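You operate a simulated robot arm through the tools that you are given. There is no shell and no other tool.

You run a simulated two-armed robot. Do the job below in one go: nothing can be reset, and whatever is moved stays where it is left.

TASK
Clamp the handlebar, push the grip up to the white ring and tighten its red knob.
Fine: slacken the knob first; the bar must not slide in its clamp.

It is judged by the outcome, as a careful person would: the job done as asked, and still so three seconds after it is handed in. It fails if anything else is knocked over, pushed out of place, dropped, spilled or broken.

THE ROBOT
Two 6-joint arms with two-finger grippers on one trunk that stands fixed in place. Base frame: the origin is at the foot of the trunk, x ahead of it, y to its left, z up. Lengths are in m, angles in rad, forces in N, time in s.
The left shoulder is at [0.03, 0.178, 1.138], the right one opposite. With the tool pointing down near the work surface each hand reaches from about 0.48 to 0.82 m from the base axis, measured 20 degrees to its own side. Payload 2.54 kg a hand.
The tool frame of a hand sits at the grasp point between the pads (the TCP): z along the fingers, y along the line on which they close. The tips reach 0.03 m beyond it. The gripper opens to 0.116 m; its body begins 0.095 m behind the TCP.
Orientation is that of the tool frame in the base frame, as a unit quaternion [w, x, y, z]. With the fingers straight down and closing along the base's y, the tool's x points along the base's -x, its y along +y and its z along -z.

THE INTERFACE
- The arms move only by the tool play_rows. It takes "left_increments", "right_increments" or both (then of equal length, played together; a hand with none holds still); each is a list of rows, each a list of 7 numbers: the shift along the base's x, y, z in m, then the turn, a rotation vector about the base's x, y, z in rad, then the gripper command, from -1 (shut) to 1 (fully open), values between in proportion. In form: [[tx, ty, tz, rx, ry, rz, gripper], ...]. A call has 1 to 20 rows; each row shifts and turns the commanded pose from where the row before left it. Each row takes 0.2 s and may step no farther than 0.05 m and 0.15 rad from the row before; otherwise, or with a gripper value out of range, the whole call is refused. A pose out of reach is approached as far as the arm can. The call stops where the force on the tool passes 40 N (or 10 N more than at its start, if that is more) or the arm is blocked; 0.2 s more then pass. Each finger travels about 0.153 m/s and halts on what it meets, pressing with about 26 N; the grip force reading is that of the motor and also rises with nothing between the fingers. The clock runs only during rows and for 0.2 s after the last one: add rows that do not move to give the fingers time. It gives the time, the measured TCP pose, the force on the tool (base axes), the opening and the grip force at its end, in the units of the frame above (readings bear some noise), with the torque about the TCP (base axes, N m) and any sound that the robot's microphone picked up.
- Cameras (640 x 400 px; columns grow to the right, rows downward): "scene" is now at [0.0465, -0.0376, 1.865]; the picture's right is [-0.38, -0.93, 0.00], its down [-0.70, 0.29, -0.65] and it looks along [0.60, -0.25, -0.76] (base axes); focal length 310 px, centre (320, 200). "left" rides on the left gripper at [0.069, 0.015, -0.122] in its tool frame; the picture's right is [-0.22, 0.98, 0.00], its down [-0.83, -0.18, -0.53] and it looks along [-0.52, -0.11, 0.85] (tool axes); focal length 251 px, centre (320, 200). "right" rides on the right gripper at [0.069, -0.015, -0.122] in its tool frame; the picture's right is [0.21, 0.98, 0.00], its down [-0.83, 0.18, -0.53] and it looks along [-0.52, 0.11, 0.85] (tool axes); focal length 251 px, centre (320, 200). There is no depth. A picture from a camera that has moved, and an enlarged one, comes with that camera's place and axes in the base frame and with its lens. The place of the scene camera against the robot may be out by one fixed shift of up to 0.018 m in any direction.
- capture(camera): a new picture of that camera. The clock stands still meanwhile.
- slide_trunk(by): moves the trunk up (or, below 0, down) by that many m; the arms and the scene camera ride with it, the base frame stays. It gives what a move gives, with no picture.
- head_to(pan, tilt): turns the head with the scene camera to pan (to the left, within 2.496 rad either way) and tilt (down, from -0.506 to 1.204), counted from straight ahead of the robot. It gives what a move gives.
- close_up(camera, box): a new picture of the part [left, top, right, bottom] of that camera's present view, enlarged. The clock stands still meanwhile.
- job_done(): hands the job in; it is judged then, once.

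Nothing tells you positions but the pictures and the camera data. Unless the task says otherwise, let go and move clear before handing in.

The tools are called after "Emit:" as name(argument=value, ...) on one line, values as JSON. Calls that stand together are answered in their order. play_rows: Moves the arms, as the interface text tells. Its arguments: {"type":"object","properties":{"left_increments":{"type":"array"},"right_increments":{"type":"array"}},"required":[]} The other tools are called the same way: slide_trunk (by) moves the trunk up or down; head_to (pan, tilt) turns the head that bears the scene camera; capture (camera) takes a picture; close_up (camera, box) takes an enlarged picture of a part of a camera's view; job_done () hands the job in.

At the start:

```text
time_s: 0.0
left_tool_pos: [0.5858, 0.0992, 1.2806]
left_tool_rot: [0.0, 0.0, 1.0, 0.0]
left_force: [0.0, -0.4, 0.0]
left_torque: [0.01, 0.0, 0.03]
left_finger_gap: 0.1163
left_grip_force: 0.1
right_tool_pos: [0.3728, -0.308, 1.2937]
right_tool_rot: [-0.001, 0.0, 1.0, 0.0]
right_force: [-0.3, 0.1, 0.3]
right_torque: [0.04, 0.02, 0.01]
right_finger_gap: 0.1162
right_grip_force: 0.0
trunk travel left (down, up): [-0.35, 0.19]
head pan, tilt (commanded): [-0.389, 0.859]
```

scene: 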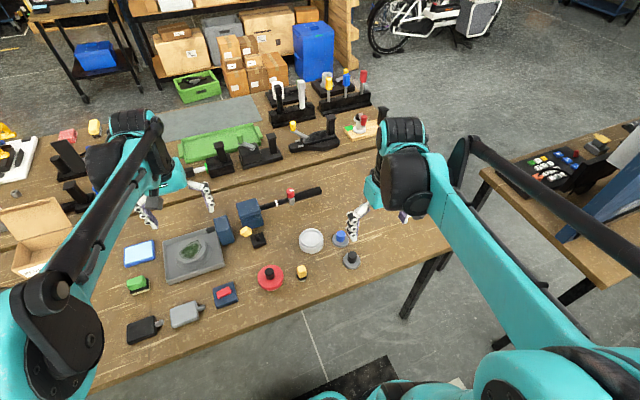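
right: 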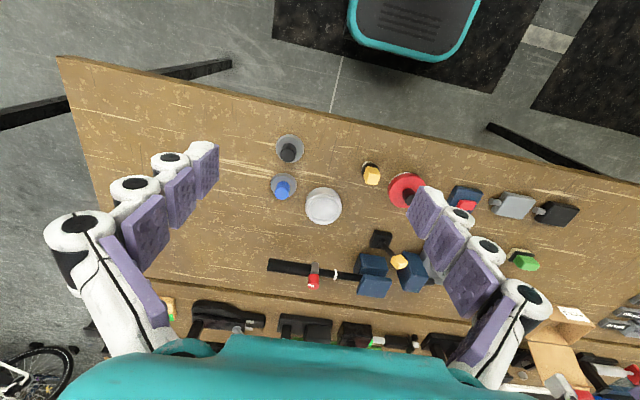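
left: 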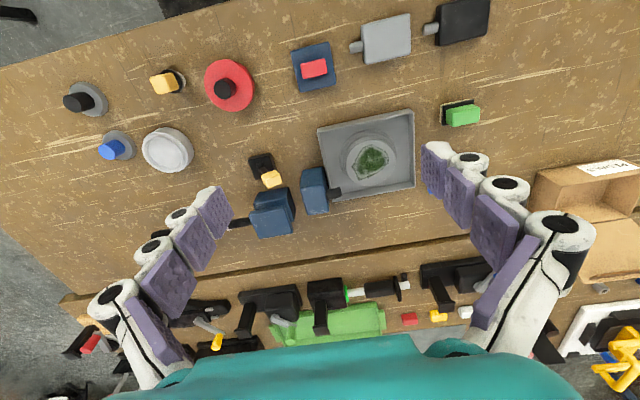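

I see a workbench with a blue clamp holding a bar that carries a white ring and a grip with a red knob near (265,205) in the scene view. I will take enlarged pictures of it first.

Emit:
close_up(camera="scene", box=[200, 170, 340, 258])

Emit:
close_up(camera="right", box=[250, 210, 450, 335])

Emit:
close_up(camera="left", box=[180, 130, 360, 243])

```text
4.55 times, centred on (270, 214) of scene
camera zoom: at [0.0465, -0.0376, 1.865], right [-0.38, -0.93, 0.0], down [-0.7, 0.29, -0.65], along [0.6, -0.25, -0.76], focal length 1410 px, centre (547, 136)
```

zoom: 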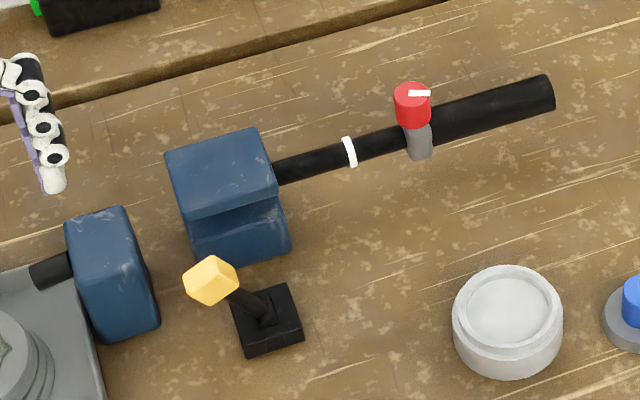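

```text
3.20 times, centred on (350, 272) of right
camera zoom: at [0.304, -0.3221, 1.4162], right [-0.21, 0.98, 0.0], down [0.83, 0.18, 0.53], along [0.52, 0.11, -0.85], focal length 805 px, centre (224, -32)
```

zoom: 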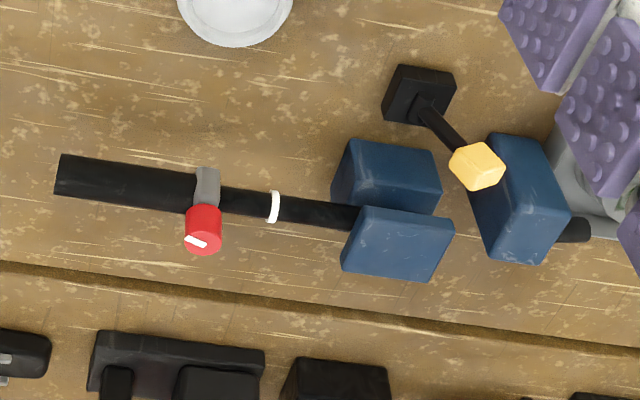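

```text
3.54 times, centred on (270, 186) of left
camera zoom: at [0.5168, 0.1156, 1.4011], right [0.22, 0.98, 0.0], down [0.83, -0.18, 0.53], along [0.52, -0.11, -0.85], focal length 890 px, centre (497, 248)
```

zoom: 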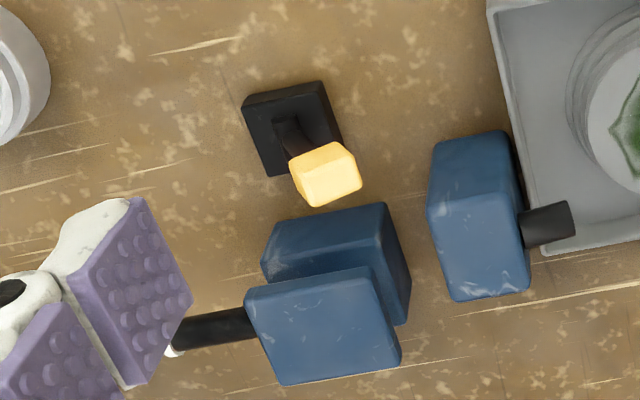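

The bar seems to run along y at about x 0.834, z 0.93. I take the white ring to be near y -0.175, the red knob near y -0.235, and a yellow-tipped lever near (0.715, -0.03, 0.967). I will bring both wrist cameras closer, staying high, to see the clamp and the knob.

Emit:
play_rows(left_increments=[[0.0, -0.02, -0.03, 0, 0, 0, 1], [0.0, -0.02, -0.03, 0, 0, 0, 1], [0.0, -0.02, -0.03, 0, 0, 0, 1], [0.0, -0.02, -0.03, 0, 0, 0, 1], [0.0, -0.02, -0.03, 0, 0, 0, 1], [0, 0, 0, 0, 0, 0, 1], [0, 0, 0, 0, 0, 0, 1], [0, 0, 0, 0, 0, 0, 1], [0, 0, 0, 0, 0, 0, 1]], right_increments=[[0.04, 0.005, -0.015, 0, 0, 0, 1], [0.04, 0.005, -0.015, 0, 0, 0, 1], [0.04, 0.005, -0.015, 0, 0, 0, 1], [0.04, 0.005, -0.015, 0, 0, 0, 1], [0.04, 0.005, -0.015, 0, 0, 0, 1], [0.04, 0.005, -0.015, 0, 0, 0, 1], [0.04, 0.005, -0.015, 0, 0, 0, 1], [0.04, 0.005, -0.015, 0, 0, 0, 1], [0, 0, 0, 0, 0, 0, 1]])

```text
time_s: 2.0
left_tool_pos: [0.5851, 0.0006, 1.1299]
left_tool_rot: [0.0, 0.001, 1.0, 0.0]
left_force: [-0.1, 0.1, 0.0]
left_torque: [0.0, -0.01, 0.03]
left_finger_gap: 0.1157
left_grip_force: 0.1
right_tool_pos: [0.6914, -0.2673, 1.1757]
right_tool_rot: [0.0, 0.0, 1.0, 0.0]
right_force: [-0.1, -0.6, 1.0]
right_torque: [0.0, -0.05, 0.04]
right_finger_gap: 0.1159
right_grip_force: 0.0
trunk travel left (down, up): [-0.35, 0.19]
head pan, tilt (commanded): [-0.389, 0.859]
```

Both hands are now above the work at z 1.13 to 1.18. I will take pictures from all three cameras.

Emit:
capture(camera="left")

Emit:
capture(camera="right")

Emit:
capture(camera="scene")

```text
taken
camera left: at [0.5159, 0.0164, 1.2519], right [0.22, 0.98, 0.0], down [0.83, -0.18, 0.53], along [0.52, -0.11, -0.84], focal length 251 px, centre (320, 200)
```

left: 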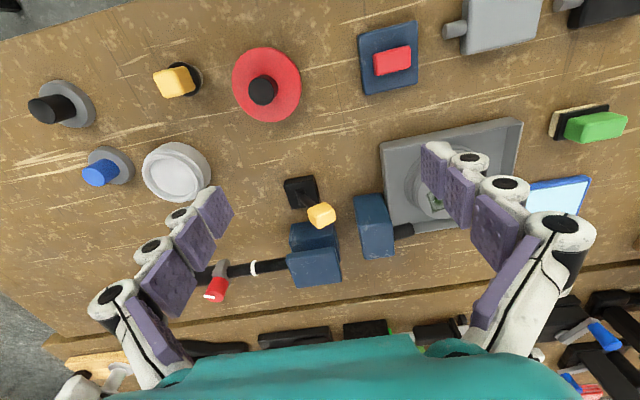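

```text
taken
camera right: at [0.6228, -0.2819, 1.2969], right [-0.21, 0.98, 0.0], down [0.83, 0.18, 0.53], along [0.52, 0.11, -0.85], focal length 251 px, centre (320, 200)
```

right: 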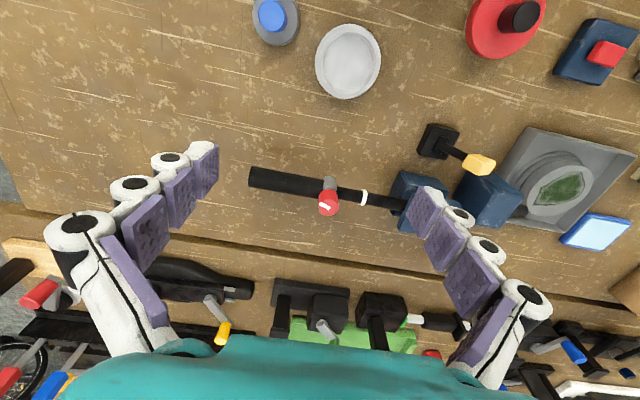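

```text
taken
camera scene: at [0.0445, -0.0376, 1.8651], right [-0.38, -0.93, 0.0], down [-0.7, 0.29, -0.65], along [0.61, -0.25, -0.76], focal length 310 px, centre (320, 200)
```

scene: 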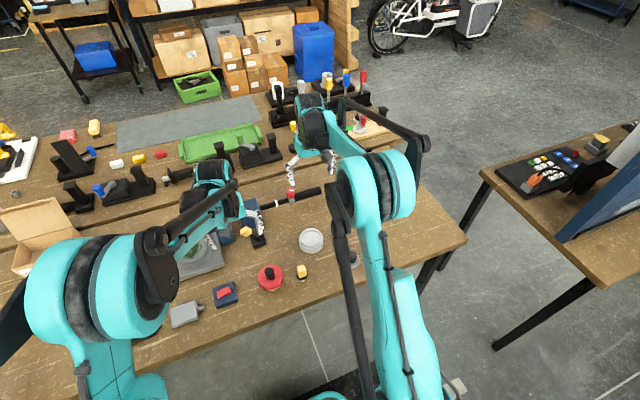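

Emit:
close_up(camera="left", box=[200, 150, 440, 300])

Emit:
close_up(camera="right", box=[230, 110, 540, 304])

Emit:
close_up(camera="right", box=[290, 150, 390, 230])

```text
2.67 times, centred on (320, 225) of left
camera zoom: at [0.5159, 0.0164, 1.2519], right [0.22, 0.98, 0.0], down [0.83, -0.18, 0.53], along [0.52, -0.11, -0.84], focal length 670 px, centre (320, 133)
```

zoom: 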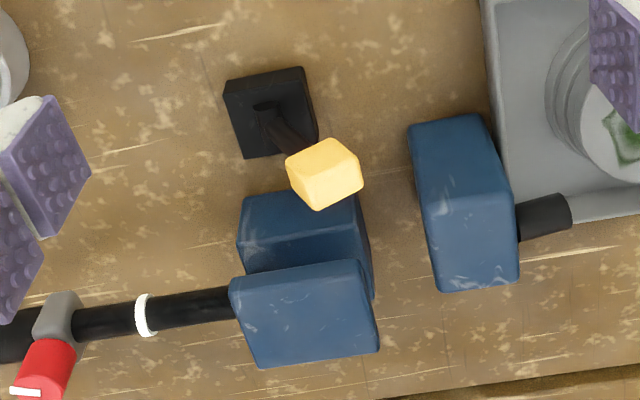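

```text
2.06 times, centred on (385, 207) of right
camera zoom: at [0.6228, -0.2819, 1.2969], right [-0.21, 0.98, 0.0], down [0.83, 0.18, 0.53], along [0.52, 0.11, -0.85], focal length 518 px, centre (186, 186)
```

zoom: 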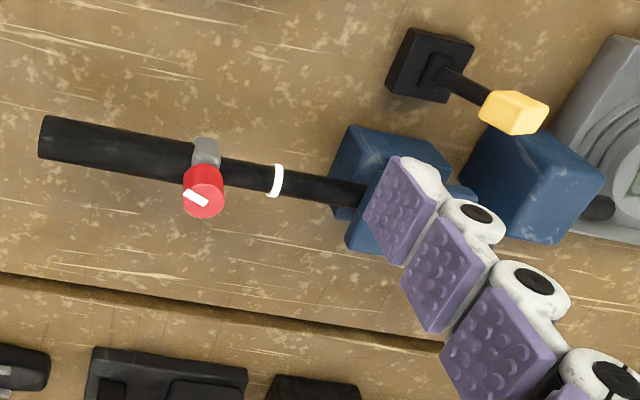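

```text
5.00 times, centred on (340, 190) of right
camera zoom: at [0.6228, -0.2819, 1.2969], right [-0.21, 0.98, 0.0], down [0.83, 0.18, 0.53], along [0.52, 0.11, -0.85], focal length 1257 px, centre (220, 250)
```

zoom: 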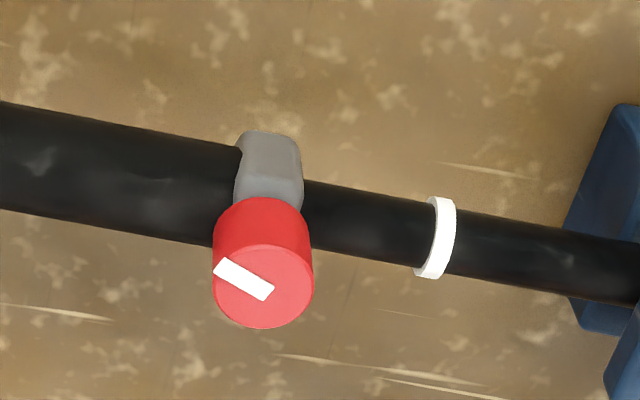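

The clamp seems to have a lower and an upper blue jaw with the bar between them, with the yellow lever in front and another blue block at +y. I need to see how it works, so I will move the left hand to the +y side and tilt its camera for a view from that side.

Emit:
play_rows(left_increments=[[0.01, 0.03, 0.0, 0, 0, -0.15, 1], [0.01, 0.03, 0.0, 0, 0, -0.15, 1], [0.015, 0.03, 0.0, 0, 0, -0.15, 1], [0.015, 0.03, 0.0, 0, 0, -0.15, 1], [0.015, 0.03, 0.0, 0, 0, -0.15, 1], [0.015, 0.03, 0.0, 0, 0, -0.15, 1], [0.015, 0.02, 0.0, 0, 0, -0.15, 1], [0.015, 0.01, 0.0, 0, 0, -0.15, 1], [0.015, 0.0, 0.0, 0, 0, -0.15, 1], [0.015, 0.0, 0.0, 0, 0, -0.15, 1], [0.015, 0, 0, -0.05, 0, -0.07, 1], [0.0, 0, 0, -0.14, 0, 0, 1], [0, 0, 0, -0.14, 0, 0, 1], [0, 0, 0, -0.14, 0, 0, 1], [0, 0, 0, 0, 0, 0, 1], [0, 0, 0, 0, 0, 0, 1]])

Emit:
capture(camera="left")

Emit:
capture(camera="scene")

```text
time_s: 5.4
left_tool_pos: [0.742, 0.2098, 1.1286]
left_tool_rot: [0.165, 0.687, 0.688, -0.166]
left_force: [0.5, 0.0, -0.1]
left_torque: [-0.05, 0.02, -0.02]
left_finger_gap: 0.116
left_grip_force: 0.0
right_tool_pos: [0.6921, -0.2666, 1.175]
right_tool_rot: [0.0, 0.0, 1.0, -0.001]
right_force: [-0.2, -0.2, -0.7]
right_torque: [0.01, 0.01, -0.03]
right_finger_gap: 0.1159
right_grip_force: 0.0
trunk travel left (down, up): [-0.35, 0.19]
head pan, tilt (commanded): [-0.389, 0.859]
```

```text
taken
camera left: at [0.7564, 0.3279, 1.2063], right [0.98, -0.19, 0.1], down [-0.18, -0.49, 0.85], along [-0.12, -0.85, -0.52], focal length 251 px, centre (320, 200)
```

left: 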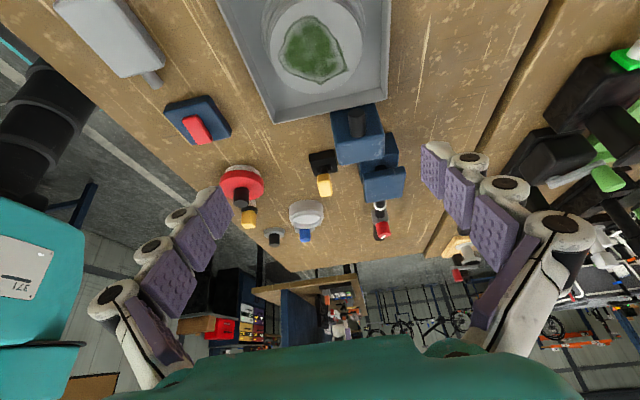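

```text
taken
camera scene: at [0.047, -0.0371, 1.865], right [-0.38, -0.93, 0.0], down [-0.7, 0.29, -0.65], along [0.6, -0.25, -0.76], focal length 310 px, centre (320, 200)
```

scene: 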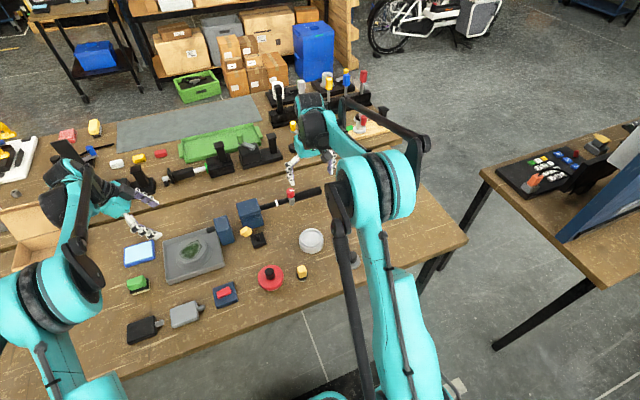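

This side view is upside down (image down is world up) and shows the clamp blocks and lever. I will enlarge the clamp area.

Emit:
close_up(camera="left", box=[290, 95, 430, 250])

Emit:
close_up(camera="scene", box=[205, 180, 335, 260])

```text
2.58 times, centred on (360, 172) of left
camera zoom: at [0.7564, 0.3279, 1.2063], right [0.98, -0.19, 0.1], down [-0.18, -0.49, 0.85], along [-0.12, -0.85, -0.52], focal length 649 px, centre (217, 271)
```

zoom: 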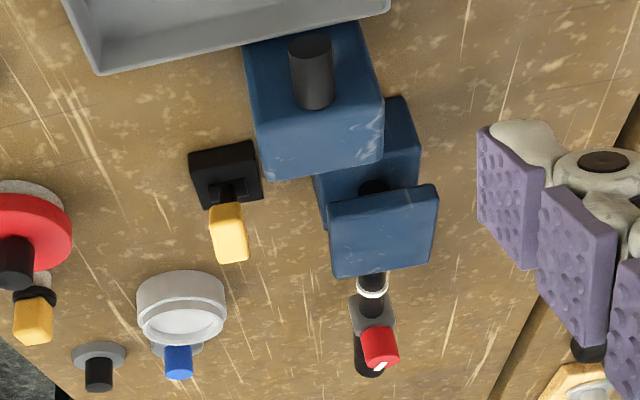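

```text
4.92 times, centred on (270, 220) of scene
camera zoom: at [0.047, -0.0371, 1.865], right [-0.38, -0.93, 0.0], down [-0.7, 0.29, -0.65], along [0.6, -0.25, -0.76], focal length 1528 px, centre (566, 102)
```

zoom: 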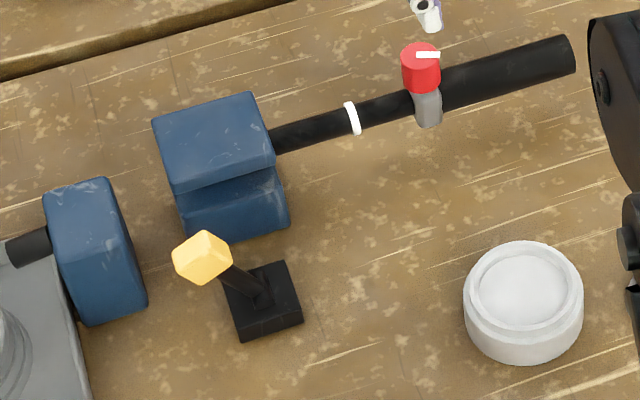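

Triangulating with the wrist cameras, I place the bar axis near x 0.817, z 0.946, the white ring near y -0.169, and the knob face near (0.817, -0.228, 0.985) with an upright axis. I will zoom in more tightly on the jaws, lever and knob.

Emit:
close_up(camera="left", box=[350, 120, 420, 190])

Emit:
close_up(camera="left", box=[300, 140, 350, 205])

Emit:
close_up(camera="scene", box=[230, 192, 275, 255])

Emit:
close_up(camera="scene", box=[260, 180, 330, 220])

```text
5.71 times, centred on (385, 155) of left
camera zoom: at [0.7564, 0.3279, 1.2063], right [0.98, -0.19, 0.1], down [-0.18, -0.49, 0.85], along [-0.12, -0.85, -0.52], focal length 1437 px, centre (-51, 457)
```

zoom: 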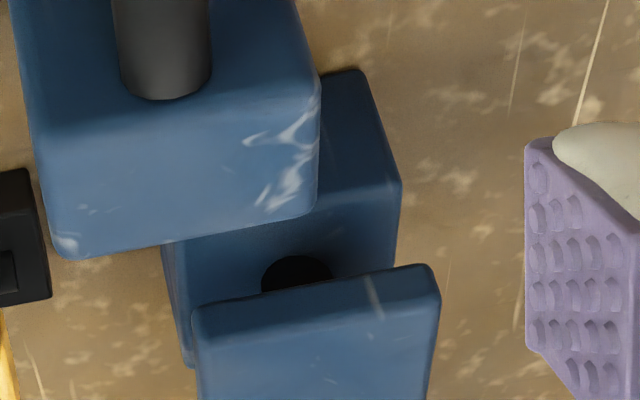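

```text
6.15 times, centred on (325, 172) of left
camera zoom: at [0.7564, 0.3279, 1.2063], right [0.98, -0.19, 0.1], down [-0.18, -0.49, 0.85], along [-0.12, -0.85, -0.52], focal length 1547 px, centre (289, 369)
```

zoom: 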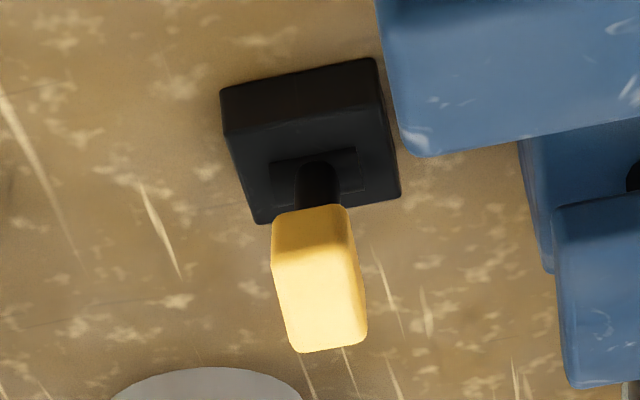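

```text
6.35 times, centred on (252, 224) of scene
camera zoom: at [0.047, -0.0371, 1.865], right [-0.38, -0.93, 0.0], down [-0.7, 0.29, -0.65], along [0.6, -0.25, -0.76], focal length 1970 px, centre (749, 51)
```

zoom: 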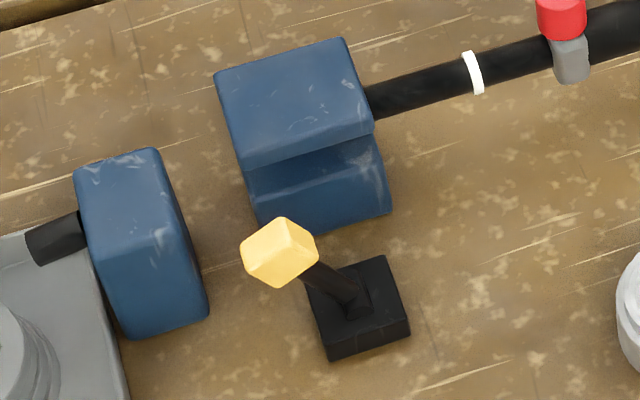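

```text
9.14 times, centred on (295, 200) of scene
camera zoom: at [0.047, -0.0371, 1.865], right [-0.38, -0.93, 0.0], down [-0.7, 0.29, -0.65], along [0.6, -0.25, -0.76], focal length 2837 px, centre (549, 200)
```

zoom: 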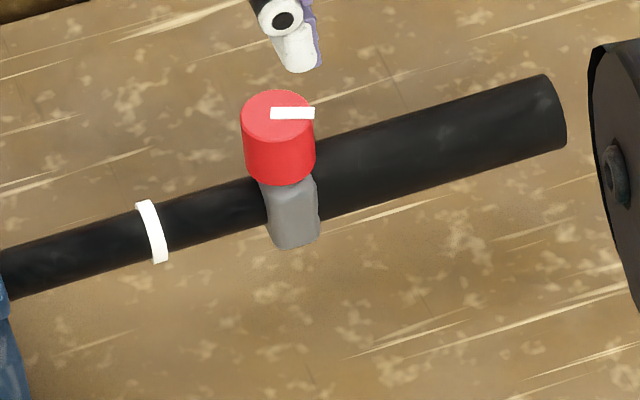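

The lever is hinged about x and leans about 0.4 rad toward +y, and the upper jaw plate sits at z 0.968 (x 0.78 to 0.858, y -0.095 to -0.017). The loose blue block with a stub, at y 0.026 or more, is separate. I will bring the left hand upright over the yellow knob, fingers part-open along x, and check before descending.

Emit:
play_rows(left_increments=[[-0.002, -0.03, 0.0, 0.06, 0, 0, 0.5], [-0.002, -0.03, 0.0, 0.06, 0, 0, 0.3], [-0.003, -0.03, 0.0, 0.06, 0, 0, 0.1], [-0.003, -0.03, 0.0, 0.06, 0, 0, -0.05], [-0.003, -0.03, 0.0, 0.06, 0, 0, -0.05], [-0.003, -0.03, 0.0, 0.06, 0, 0, -0.05], [-0.003, -0.03, 0.0, 0.06, 0, 0, -0.05], [-0.003, -0.026, 0.0, 0.05, 0, 0, -0.05], [0, 0, 0, 0, 0, 0, -0.05], [0, 0, 0, 0, 0, 0, -0.05]])

Emit:
capture(camera="left")

Emit:
capture(camera="scene")

Emit:
capture(camera="right")

```text
time_s: 7.6
left_tool_pos: [0.7196, -0.0283, 1.1305]
left_tool_rot: [-0.002, 0.706, 0.708, 0.0]
left_force: [0.2, 0.6, 0.2]
left_torque: [-0.01, -0.03, 0.01]
left_finger_gap: 0.0552
left_grip_force: 0.1
right_tool_pos: [0.6917, -0.2685, 1.1746]
right_tool_rot: [0.0, 0.0, 1.0, 0.0]
right_force: [-0.8, -0.1, -0.1]
right_torque: [0.01, -0.03, -0.02]
right_finger_gap: 0.116
right_grip_force: 0.1
trunk travel left (down, up): [-0.35, 0.19]
head pan, tilt (commanded): [-0.389, 0.859]
```

```text
taken
camera left: at [0.7341, 0.0424, 1.2515], right [0.98, -0.21, 0.0], down [-0.18, -0.83, 0.53], along [-0.12, -0.52, -0.85], focal length 251 px, centre (320, 200)
```

left: 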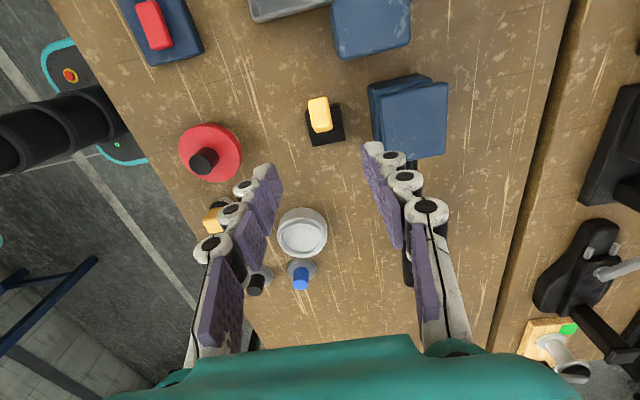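

```text
taken
camera scene: at [0.0467, -0.0383, 1.865], right [-0.38, -0.93, 0.0], down [-0.7, 0.29, -0.65], along [0.6, -0.25, -0.76], focal length 310 px, centre (320, 200)
```

scene: 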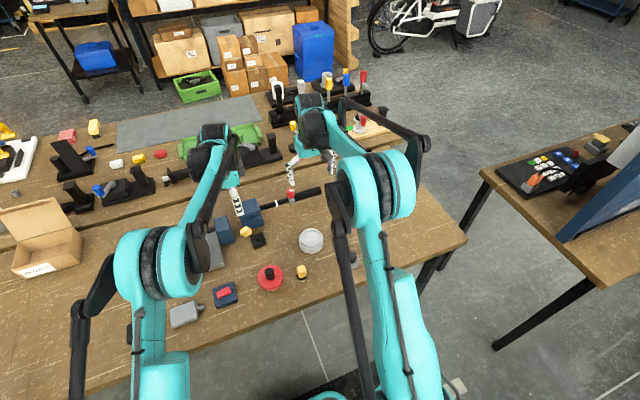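

```text
taken
camera right: at [0.624, -0.2825, 1.2962], right [-0.21, 0.98, 0.0], down [0.83, 0.18, 0.53], along [0.52, 0.11, -0.85], focal length 251 px, centre (320, 200)
```

right: 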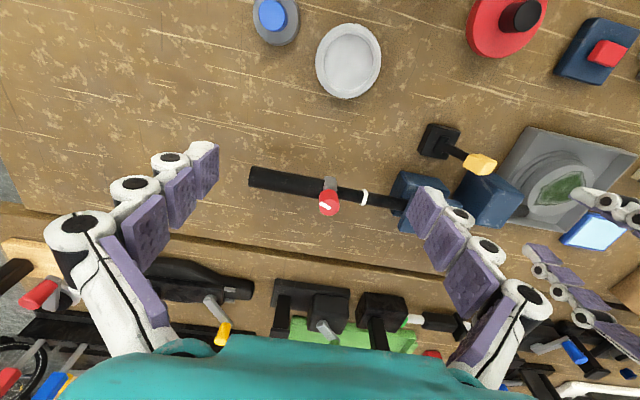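

The yellow knob reads at about (0.718, -0.024, 0.962), right under the left hand with clearance to the jaw plate at x 0.78. I will narrow the gap to about 0.045, go down around the knob and look before closing.

Emit:
play_rows(left_increments=[[-0.001, 0.002, -0.03, 0, 0, 0, -0.22], [0, 0.001, -0.03, 0, 0, 0, -0.22], [0, 0, -0.03, 0, 0, 0, -0.22], [0, 0, -0.03, 0, 0, 0, -0.22], [0, 0, -0.025, 0, 0, 0, -0.22], [0, 0, -0.02, 0, 0, 0, -0.22], [0, 0, 0, 0, 0, 0, -0.22]])

Emit:
capture(camera="left")

Emit:
close_up(camera="scene", box=[215, 180, 295, 250])

```text
time_s: 9.2
left_tool_pos: [0.7193, -0.0236, 0.9646]
left_tool_rot: [-0.001, 0.707, 0.707, 0.0]
left_force: [0.5, -0.6, 0.0]
left_torque: [0.0, 0.01, 0.0]
left_finger_gap: 0.0453
left_grip_force: 0.0
right_tool_pos: [0.6913, -0.2672, 1.1747]
right_tool_rot: [0.0, 0.0, 1.0, 0.001]
right_force: [-0.7, -0.5, -0.3]
right_torque: [-0.01, 0.02, -0.03]
right_finger_gap: 0.1159
right_grip_force: 0.0
trunk travel left (down, up): [-0.35, 0.19]
head pan, tilt (commanded): [-0.389, 0.859]
```

```text
taken
camera left: at [0.7332, 0.0461, 1.0856], right [0.98, -0.21, 0.0], down [-0.18, -0.83, 0.53], along [-0.12, -0.52, -0.85], focal length 251 px, centre (320, 200)
```

left: 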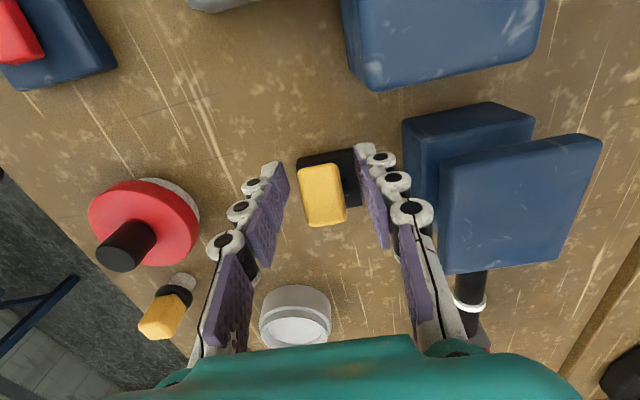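

```text
5.71 times, centred on (255, 215) of scene
camera zoom: at [0.0462, -0.0377, 1.8651], right [-0.38, -0.93, 0.0], down [-0.7, 0.29, -0.65], along [0.6, -0.25, -0.76], focal length 1773 px, centre (691, 114)
```

zoom: 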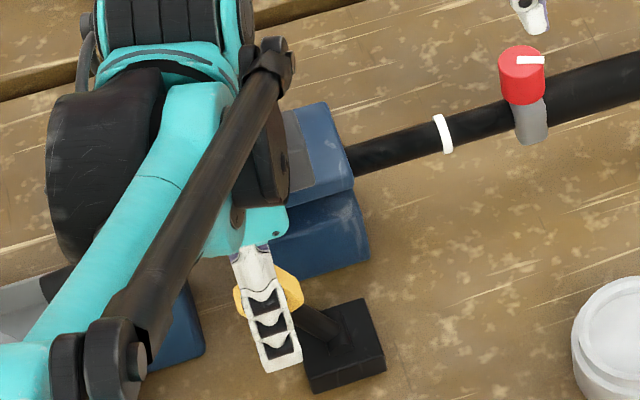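

The knob sits between the two fingers. I will save a reference view of the jaws, then close on the knob.

Emit:
close_up(camera="left", box=[400, 95, 610, 290])

Emit:
play_rows(left_increments=[[0, 0, 0, 0, 0, 0, -0.5], [0, 0, 0, 0, 0, 0, -0.7], [0, 0, 0, 0, 0, 0, -0.8], [0, 0, 0, 0, 0, 0, -0.8]])

```text
2.05 times, centred on (505, 192) of left
camera zoom: at [0.7332, 0.0461, 1.0856], right [0.98, -0.21, 0.0], down [-0.18, -0.83, 0.53], along [-0.12, -0.52, -0.85], focal length 516 px, centre (-60, 215)
```

zoom: 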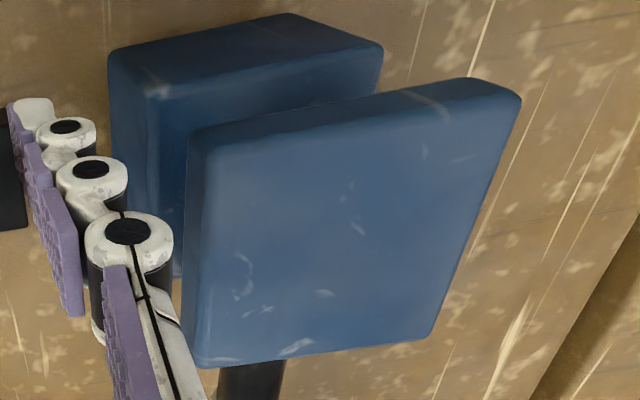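

```text
time_s: 10.2
left_tool_pos: [0.7199, -0.0237, 0.9639]
left_tool_rot: [-0.001, 0.706, 0.708, 0.0]
left_force: [11.2, -1.0, 4.5]
left_torque: [-0.2, -0.25, -0.07]
left_finger_gap: 0.0206
left_grip_force: 44.9
right_tool_pos: [0.6936, -0.2679, 1.1739]
right_tool_rot: [0.0, 0.0, 1.0, 0.0]
right_force: [0.1, 0.1, 0.6]
right_torque: [0.0, 0.02, 0.0]
right_finger_gap: 0.116
right_grip_force: 0.0
trunk travel left (down, up): [-0.35, 0.19]
head pan, tilt (commanded): [-0.389, 0.859]
```

The fingers hold the knob (gap 0.021). I will swing the lever a little toward -y along its arc and watch force and jaw.

Emit:
play_rows(left_increments=[[0.001, -0.0047, 0.0018, 0, 0, 0, -0.8], [0.0, -0.0047, 0.0017, 0, 0, 0, -0.8], [0, -0.0048, 0.0012, 0, 0, 0, -0.8], [0, -0.0049, 0.0012, 0, 0, 0, -0.8], [0, 0, 0, 0, 0, 0, -0.8]])

Emit:
capture(camera="left")

Emit:
close_up(camera="scene", box=[215, 180, 295, 250])

```text
time_s: 11.4
left_tool_pos: [0.7205, -0.039, 0.9723]
left_tool_rot: [-0.001, 0.707, 0.708, 0.001]
left_force: [3.7, 23.2, 6.7]
left_torque: [1.37, -0.09, -0.13]
left_finger_gap: 0.0208
left_grip_force: 45.0
right_tool_pos: [0.6926, -0.265, 1.1756]
right_tool_rot: [0.0, 0.0, 1.0, -0.001]
right_force: [-1.3, -0.1, 0.1]
right_torque: [-0.03, -0.02, -0.01]
right_finger_gap: 0.1162
right_grip_force: 0.0
trunk travel left (down, up): [-0.35, 0.19]
head pan, tilt (commanded): [-0.389, 0.859]
```

```text
taken
camera left: at [0.7344, 0.0303, 1.093], right [0.98, -0.21, 0.0], down [-0.18, -0.83, 0.53], along [-0.11, -0.52, -0.85], focal length 251 px, centre (320, 200)
```

left: 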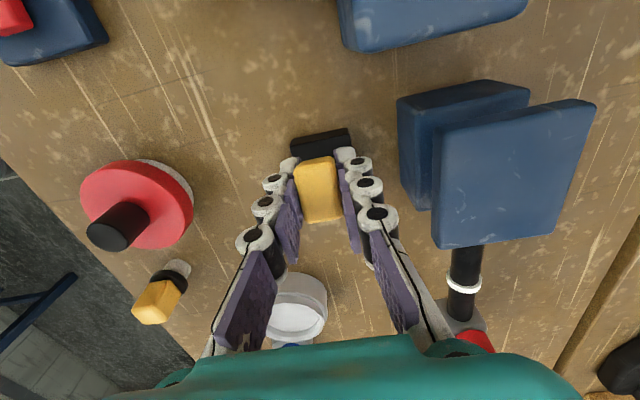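

```text
5.71 times, centred on (255, 215) of scene
camera zoom: at [0.0464, -0.0338, 1.8652], right [-0.38, -0.93, 0.0], down [-0.7, 0.29, -0.65], along [0.6, -0.25, -0.76], focal length 1773 px, centre (691, 114)
```

zoom: 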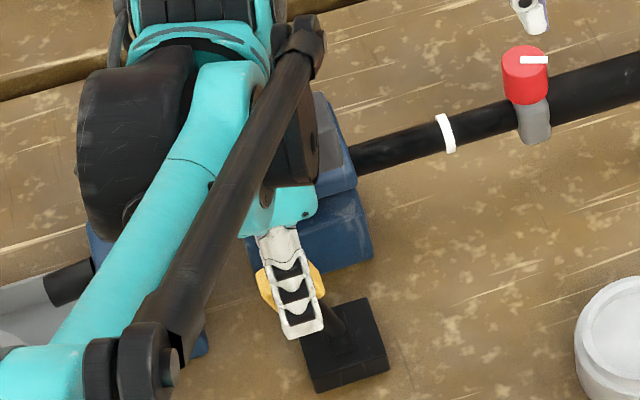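

The lever moves, but most of the resistance (1.37 N m) comes from the pads not turning with the knob. I will move the right hand out to -y for room and tilt the left hand to relieve the twist.

Emit:
play_rows(left_increments=[[0, 0, 0, 0.05, 0, 0, -0.8], [0, 0, 0, 0.05, 0, 0, -0.8], [0, 0, 0, 0.05, 0, 0, -0.8], [0, 0, 0, 0.05, 0, 0, -0.8], [0, 0, 0, 0, 0, 0, -0.8]], right_increments=[[-0.01, -0.04, 0, 0, 0, 0, 1], [-0.01, -0.04, 0, 0, 0, 0, 1], [-0.01, -0.04, 0, 0, 0, 0, 1], [-0.01, -0.03, 0, 0, 0, 0, 1], [0, 0, 0, 0, 0, 0, 1]])

```text
time_s: 12.6
left_tool_pos: [0.7216, -0.0466, 0.9688]
left_tool_rot: [-0.071, 0.704, 0.703, 0.069]
left_force: [14.8, -18.5, -0.2]
left_torque: [-1.33, -0.13, -0.05]
left_finger_gap: 0.0211
left_grip_force: 45.3
right_tool_pos: [0.6531, -0.4196, 1.1727]
right_tool_rot: [0.0, 0.0, 1.0, 0.0]
right_force: [-0.1, 0.2, 0.2]
right_torque: [0.01, -0.02, 0.01]
right_finger_gap: 0.1162
right_grip_force: 0.1
trunk travel left (down, up): [-0.35, 0.19]
head pan, tilt (commanded): [-0.389, 0.859]
```

The lever itself moves easily; the loads come only from grip twist. I will carry on along the arc, tilting the hand with the lever.

Emit:
play_rows(left_increments=[[0.0, -0.006, 0.0, 0.03, 0, 0, -0.8], [0, -0.006, 0.0, 0.05, 0, 0, -0.8], [0, -0.006, 0.0, 0.06, 0, 0, -0.8], [0, -0.006, -0.0005, 0.07, 0, 0, -0.8], [0, 0, 0, 0, 0, 0, -0.8]])

Emit:
capture(camera="left")

Emit:
close_up(camera="scene", box=[215, 180, 295, 250])

```text
time_s: 13.4
left_tool_pos: [0.7198, -0.0544, 0.9698]
left_tool_rot: [-0.106, 0.698, 0.699, 0.115]
left_force: [29.4, -6.7, -22.5]
left_torque: [-0.38, -0.15, -0.13]
left_finger_gap: 0.0208
left_grip_force: 44.8
left hand out of reach, approached as far as the arm can: row 3
right_tool_pos: [0.6558, -0.4166, 1.173]
right_tool_rot: [-0.002, 0.0, 1.0, 0.0]
right_force: [-0.6, 0.8, 0.0]
right_torque: [-0.01, -0.04, -0.03]
right_finger_gap: 0.1158
right_grip_force: 0.0
trunk travel left (down, up): [-0.35, 0.19]
head pan, tilt (commanded): [-0.389, 0.859]
stopped in row 3 (left hand): the force on the tool passed its limit at 44 N (the readings are from after the stop); the commanded pose is now the measured one
```

```text
taken
camera left: at [0.7325, -0.0249, 1.1064], right [0.98, -0.21, -0.05], down [-0.19, -0.95, 0.25], along [-0.1, -0.24, -0.97], focal length 251 px, centre (320, 200)
```

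left: 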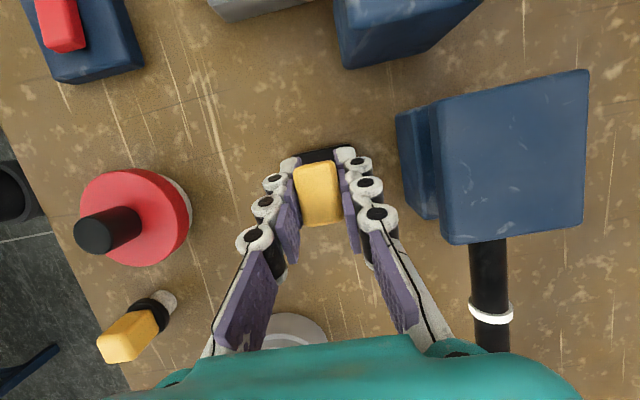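

```text
5.71 times, centred on (255, 215) of scene
camera zoom: at [0.0522, -0.0376, 1.8646], right [-0.38, -0.93, 0.0], down [-0.7, 0.29, -0.65], along [0.6, -0.25, -0.76], focal length 1773 px, centre (691, 114)
```

zoom: 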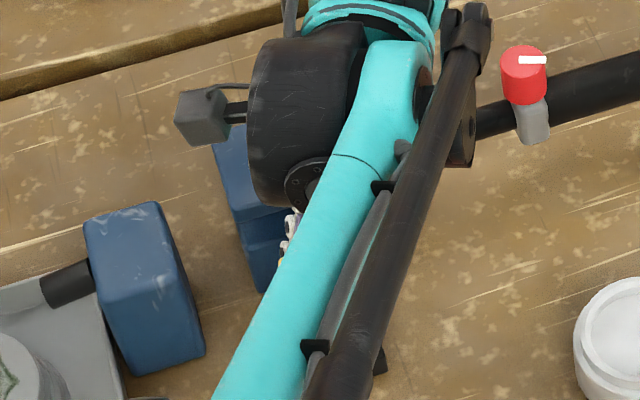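

The lever is now about upright, but the tilted left wrist has reached its limit. I will open the fingers, straighten the hand and look at where the lever rests.

Emit:
play_rows(left_increments=[[0, 0, 0, 0, 0, 0, -0.3], [0, 0, 0, 0, 0, 0, -0.25], [0, 0, 0, 0, 0, 0, -0.25]])

Emit:
capture(camera="left")

```text
time_s: 14.2
left_tool_pos: [0.7145, -0.0533, 0.9745]
left_tool_rot: [-0.11, 0.697, 0.699, 0.114]
left_force: [-0.6, 0.3, -0.3]
left_torque: [-0.01, -0.06, 0.02]
left_finger_gap: 0.0436
left_grip_force: 0.1
right_tool_pos: [0.6525, -0.4161, 1.1746]
right_tool_rot: [0.0, 0.0, 1.0, 0.0]
right_force: [-0.3, -0.3, 0.1]
right_torque: [0.01, 0.0, 0.01]
right_finger_gap: 0.1161
right_grip_force: 0.0
trunk travel left (down, up): [-0.35, 0.19]
head pan, tilt (commanded): [-0.389, 0.859]
```

```text
taken
camera left: at [0.7274, -0.0253, 1.111], right [0.98, -0.2, -0.06], down [-0.18, -0.95, 0.25], along [-0.11, -0.23, -0.97], focal length 251 px, centre (320, 200)
```

left: 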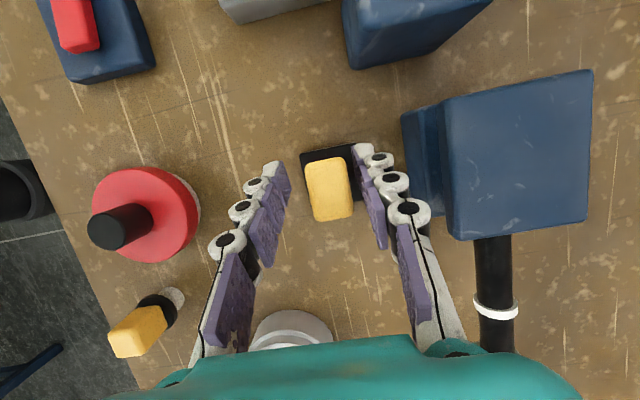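

The lever stays put near upright (knob at y about -0.052). I will straighten the hand, lift it, close the fingers and come down on the +y side of the knob to push it over.

Emit:
play_rows(left_increments=[[0.004, 0, 0.0, -0.08, 0, 0, -0.25], [0, 0, 0, -0.08, 0, 0, -0.25], [0, 0, 0.01, -0.08, 0, 0, -0.25], [0, 0, 0.03, -0.076, 0, 0, -0.25], [0, 0, 0.03, 0, 0, 0, -0.25], [0, 0.015, 0.02, 0, 0, 0, -0.6], [0, 0.015, 0, 0, 0, 0, -1], [0, 0.018, 0, 0, 0, 0, -1], [0, 0, 0, 0, 0, 0, -1], [0, 0, 0, 0, 0, 0, -1]])

Emit:
capture(camera="left")

Emit:
close_up(camera="scene", box=[215, 180, 295, 250])

```text
time_s: 16.4
left_tool_pos: [0.7187, -0.0056, 1.0632]
left_tool_rot: [0.003, 0.706, 0.708, 0.004]
left_force: [-0.2, -0.3, 0.6]
left_torque: [0.04, -0.02, -0.02]
left_finger_gap: 0.0001
left_grip_force: 25.9
right_tool_pos: [0.6527, -0.4184, 1.174]
right_tool_rot: [0.0, 0.0, 1.0, 0.0]
right_force: [-0.1, -0.5, -0.4]
right_torque: [-0.03, -0.01, 0.03]
right_finger_gap: 0.116
right_grip_force: 0.0
trunk travel left (down, up): [-0.35, 0.19]
head pan, tilt (commanded): [-0.389, 0.859]
```

```text
taken
camera left: at [0.7324, 0.0642, 1.1847], right [0.98, -0.21, 0.01], down [-0.18, -0.83, 0.53], along [-0.11, -0.52, -0.85], focal length 251 px, centre (320, 200)
```

left: 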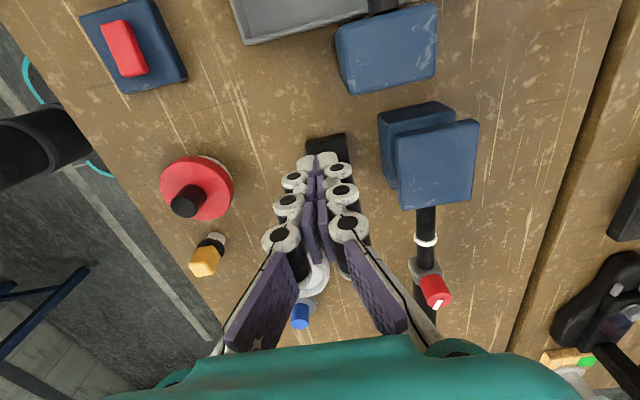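

```text
5.71 times, centred on (255, 215) of scene
camera zoom: at [0.0469, -0.0375, 1.865], right [-0.38, -0.93, 0.0], down [-0.7, 0.29, -0.65], along [0.6, -0.25, -0.76], focal length 1773 px, centre (691, 114)
```

zoom: 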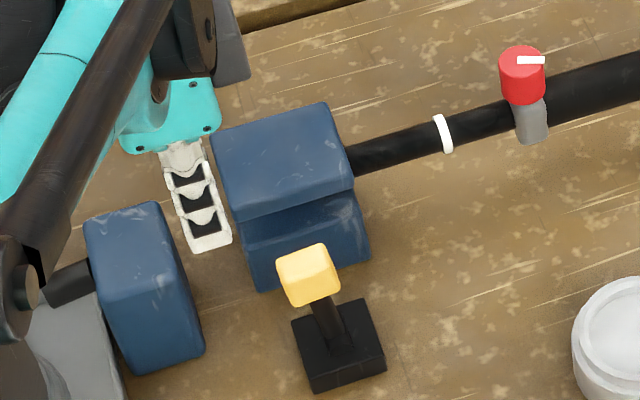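

The lever now stands about upright. I will compare the jaw with the earlier view before going on.

Emit:
close_up(camera="scene", box=[230, 192, 275, 255])

```text
6.35 times, centred on (252, 224) of scene
camera zoom: at [0.0469, -0.0375, 1.865], right [-0.38, -0.93, 0.0], down [-0.7, 0.29, -0.65], along [0.6, -0.25, -0.76], focal length 1970 px, centre (749, 51)
```

zoom: 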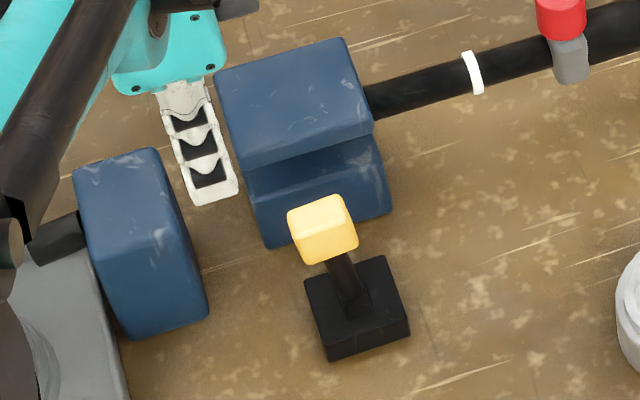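

The jaw plate has not moved yet, so the throw is not complete. I will lower the closed fingers on the +y side of the knob and push it steadily toward -y.

Emit:
play_rows(left_increments=[[0, 0, -0.03, 0, 0, 0, -1], [0, 0, -0.03, 0, 0, 0, -1], [0, 0, -0.03, 0, 0, 0, -1], [0, 0, -0.005, 0, 0, 0, -1], [0, -0.01, 0, 0, 0, 0, -1], [0, -0.01, 0, 0, 0, 0, -1], [0, -0.008, 0, 0, 0, 0, -1], [0, -0.008, 0, 0, 0, 0, -1], [0, -0.008, 0, 0, 0, 0, -1], [0, 0, 0, 0, 0, 0, -1]])

Emit:
close_up(camera="scene", box=[230, 192, 275, 255])

Emit:
capture(camera="left")

```text
time_s: 18.6
left_tool_pos: [0.7192, -0.0489, 0.9695]
left_tool_rot: [0.002, 0.705, 0.709, 0.003]
left_force: [0.3, -0.8, 0.0]
left_torque: [0.03, -0.02, 0.06]
left_finger_gap: 0.0
left_grip_force: 25.9
right_tool_pos: [0.653, -0.4167, 1.1746]
right_tool_rot: [0.0, 0.0, 1.0, 0.0]
right_force: [0.8, 0.3, -0.2]
right_torque: [-0.01, 0.02, 0.0]
right_finger_gap: 0.1163
right_grip_force: 0.0
trunk travel left (down, up): [-0.35, 0.19]
head pan, tilt (commanded): [-0.389, 0.859]
```

```text
6.35 times, centred on (252, 224) of scene
camera zoom: at [0.0468, -0.0375, 1.865], right [-0.38, -0.93, 0.0], down [-0.7, 0.29, -0.65], along [0.6, -0.25, -0.76], focal length 1970 px, centre (749, 51)
```

zoom: 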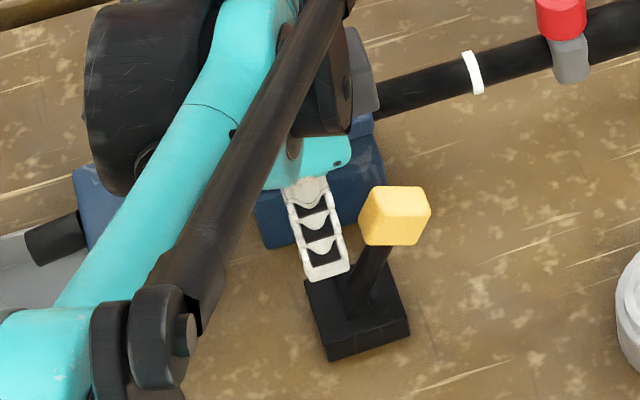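

```text
taken
camera left: at [0.7324, 0.0201, 1.0902], right [0.98, -0.21, 0.01], down [-0.18, -0.83, 0.53], along [-0.11, -0.52, -0.85], focal length 251 px, centre (320, 200)
```

left: 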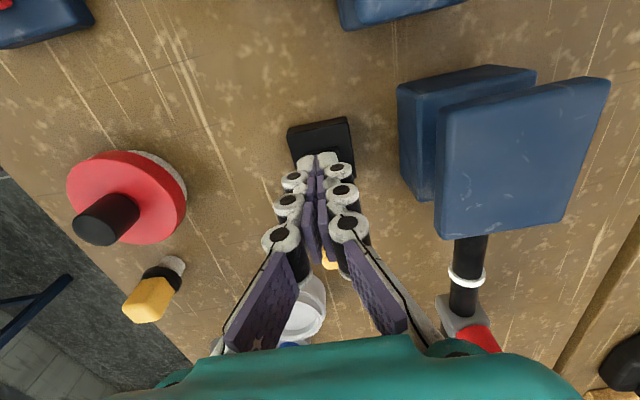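

The lever has gone over to the -y side and left the fingers, so it seems to have snapped past centre. I will push a little further to confirm it is on its stop.

Emit:
play_rows(left_increments=[[0, -0.006, 0, 0, 0, 0, -1], [0, -0.006, 0, 0, 0, 0, -1], [0, -0.005, 0, 0, 0, 0, -1], [0, -0.004, 0, 0, 0, 0, -1], [0, 0, 0, 0, 0, 0, -1]])

```text
time_s: 19.7
left_tool_pos: [0.7207, -0.0626, 0.9689]
left_tool_rot: [-0.004, 0.703, 0.711, 0.007]
left_force: [-7.5, 30.5, -2.8]
left_torque: [0.41, 0.1, -0.12]
left_finger_gap: 0.0059
left_grip_force: 28.9
right_tool_pos: [0.6508, -0.4198, 1.1754]
right_tool_rot: [0.001, 0.001, 1.0, -0.002]
right_force: [0.0, -0.4, 0.0]
right_torque: [0.07, 0.0, 0.01]
right_finger_gap: 0.1159
right_grip_force: 0.1
trunk travel left (down, up): [-0.35, 0.19]
head pan, tilt (commanded): [-0.389, 0.859]
stopped in row 5 (left hand): the force on the tool passed its limit at 42 N (the readings are from after the stop); the commanded pose is now the measured one
```

The lever is hard on its -y stop. I will back off, lift the left hand clear and inspect jaw and lever.

Emit:
play_rows(left_increments=[[0, 0.015, 0, 0, 0, 0, -1], [0, 0.015, 0, 0, 0, 0, -1], [0, 0.01, 0.03, 0, 0, 0, -1], [0, 0.02, 0.04, 0, 0, 0, -1], [0, 0.03, 0.04, 0, 0, 0, -1], [0, 0.04, 0.03, 0, 0, 0, -1], [0, 0.04, 0.0, 0, 0, 0, -1], [0, 0.04, 0.0, 0, 0, 0, -1], [0, 0.0, 0.0, 0, 0, 0, -1]])

Emit:
close_up(camera="scene", box=[230, 192, 275, 255])

Emit:
capture(camera="left")

```text
time_s: 21.7
left_tool_pos: [0.7181, 0.1418, 1.108]
left_tool_rot: [-0.001, 0.706, 0.709, 0.006]
left_force: [0.6, -0.3, -1.1]
left_torque: [0.01, 0.03, -0.01]
left_finger_gap: 0.0
left_grip_force: 28.9
right_tool_pos: [0.6516, -0.4202, 1.1741]
right_tool_rot: [0.001, 0.001, 1.0, -0.001]
right_force: [1.0, -0.3, 0.5]
right_torque: [0.0, 0.01, 0.02]
right_finger_gap: 0.116
right_grip_force: 0.0
trunk travel left (down, up): [-0.35, 0.19]
head pan, tilt (commanded): [-0.389, 0.859]
```

```text
6.35 times, centred on (252, 224) of scene
camera zoom: at [0.0467, -0.0391, 1.865], right [-0.38, -0.93, 0.0], down [-0.7, 0.29, -0.65], along [0.6, -0.25, -0.76], focal length 1970 px, centre (749, 51)
```

zoom: 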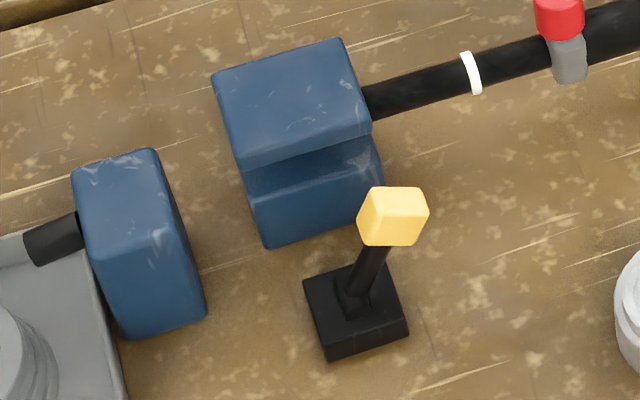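

```text
taken
camera left: at [0.7317, 0.2121, 1.2302], right [0.98, -0.21, 0.0], down [-0.18, -0.83, 0.53], along [-0.11, -0.51, -0.85], focal length 251 px, centre (320, 200)
```

left: 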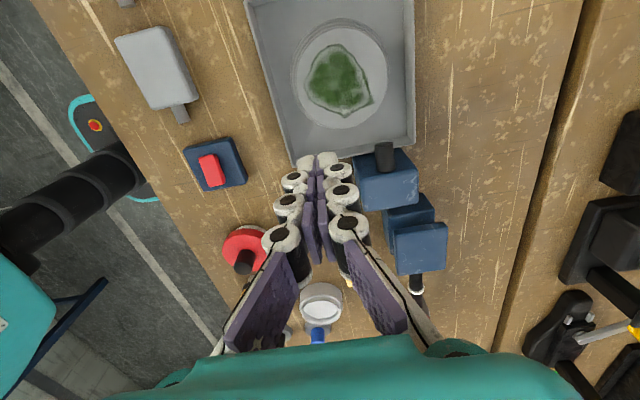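

The lever sits on the other stop and the jaw shows no clear movement. I will look closer at both blue blocks to be sure which parts belong to the clamp.

Emit:
close_up(camera="left", box=[340, 130, 460, 300])

Emit:
close_up(camera="right", box=[330, 80, 600, 250])

Emit:
capture(camera="right")

```text
2.35 times, centred on (400, 215) of left
camera zoom: at [0.7317, 0.2121, 1.2302], right [0.98, -0.21, 0.0], down [-0.18, -0.83, 0.53], along [-0.11, -0.51, -0.85], focal length 592 px, centre (132, 165)
```

zoom: 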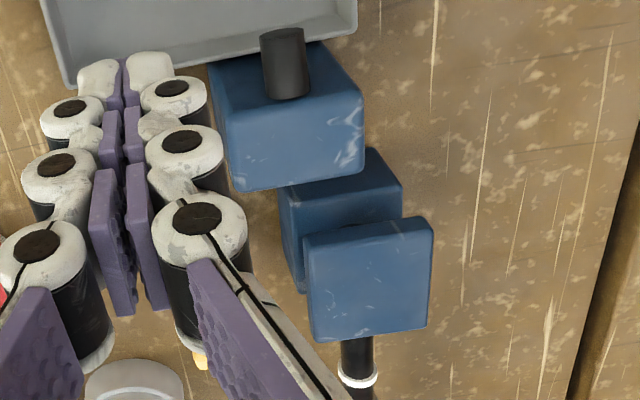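

```text
2.35 times, centred on (465, 165) of right
camera zoom: at [0.5835, -0.4345, 1.2958], right [-0.21, 0.98, 0.0], down [0.83, 0.18, 0.53], along [0.52, 0.11, -0.85], focal length 592 px, centre (-21, 282)
```

zoom: 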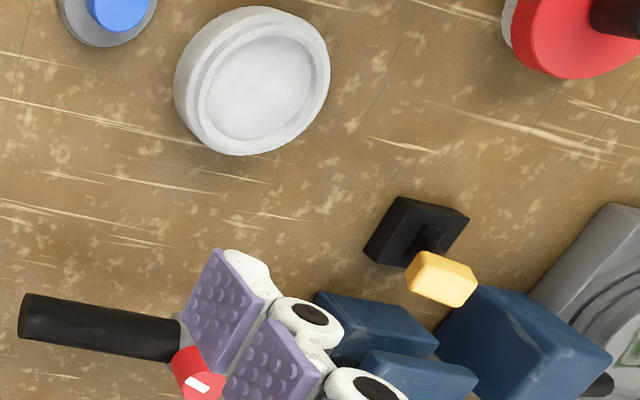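

```text
taken
camera right: at [0.5835, -0.4345, 1.2958], right [-0.21, 0.98, 0.0], down [0.83, 0.18, 0.53], along [0.52, 0.11, -0.85], focal length 251 px, centre (320, 200)
```

right: 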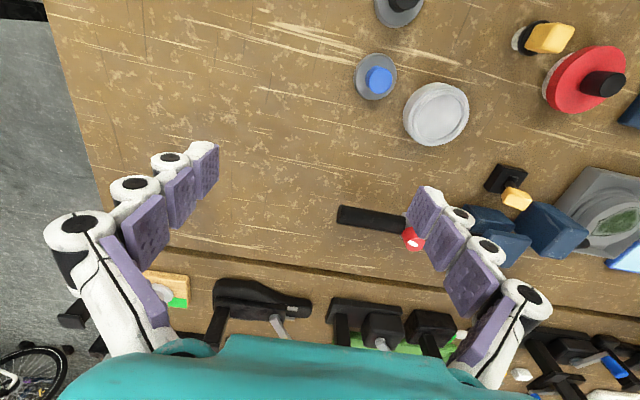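

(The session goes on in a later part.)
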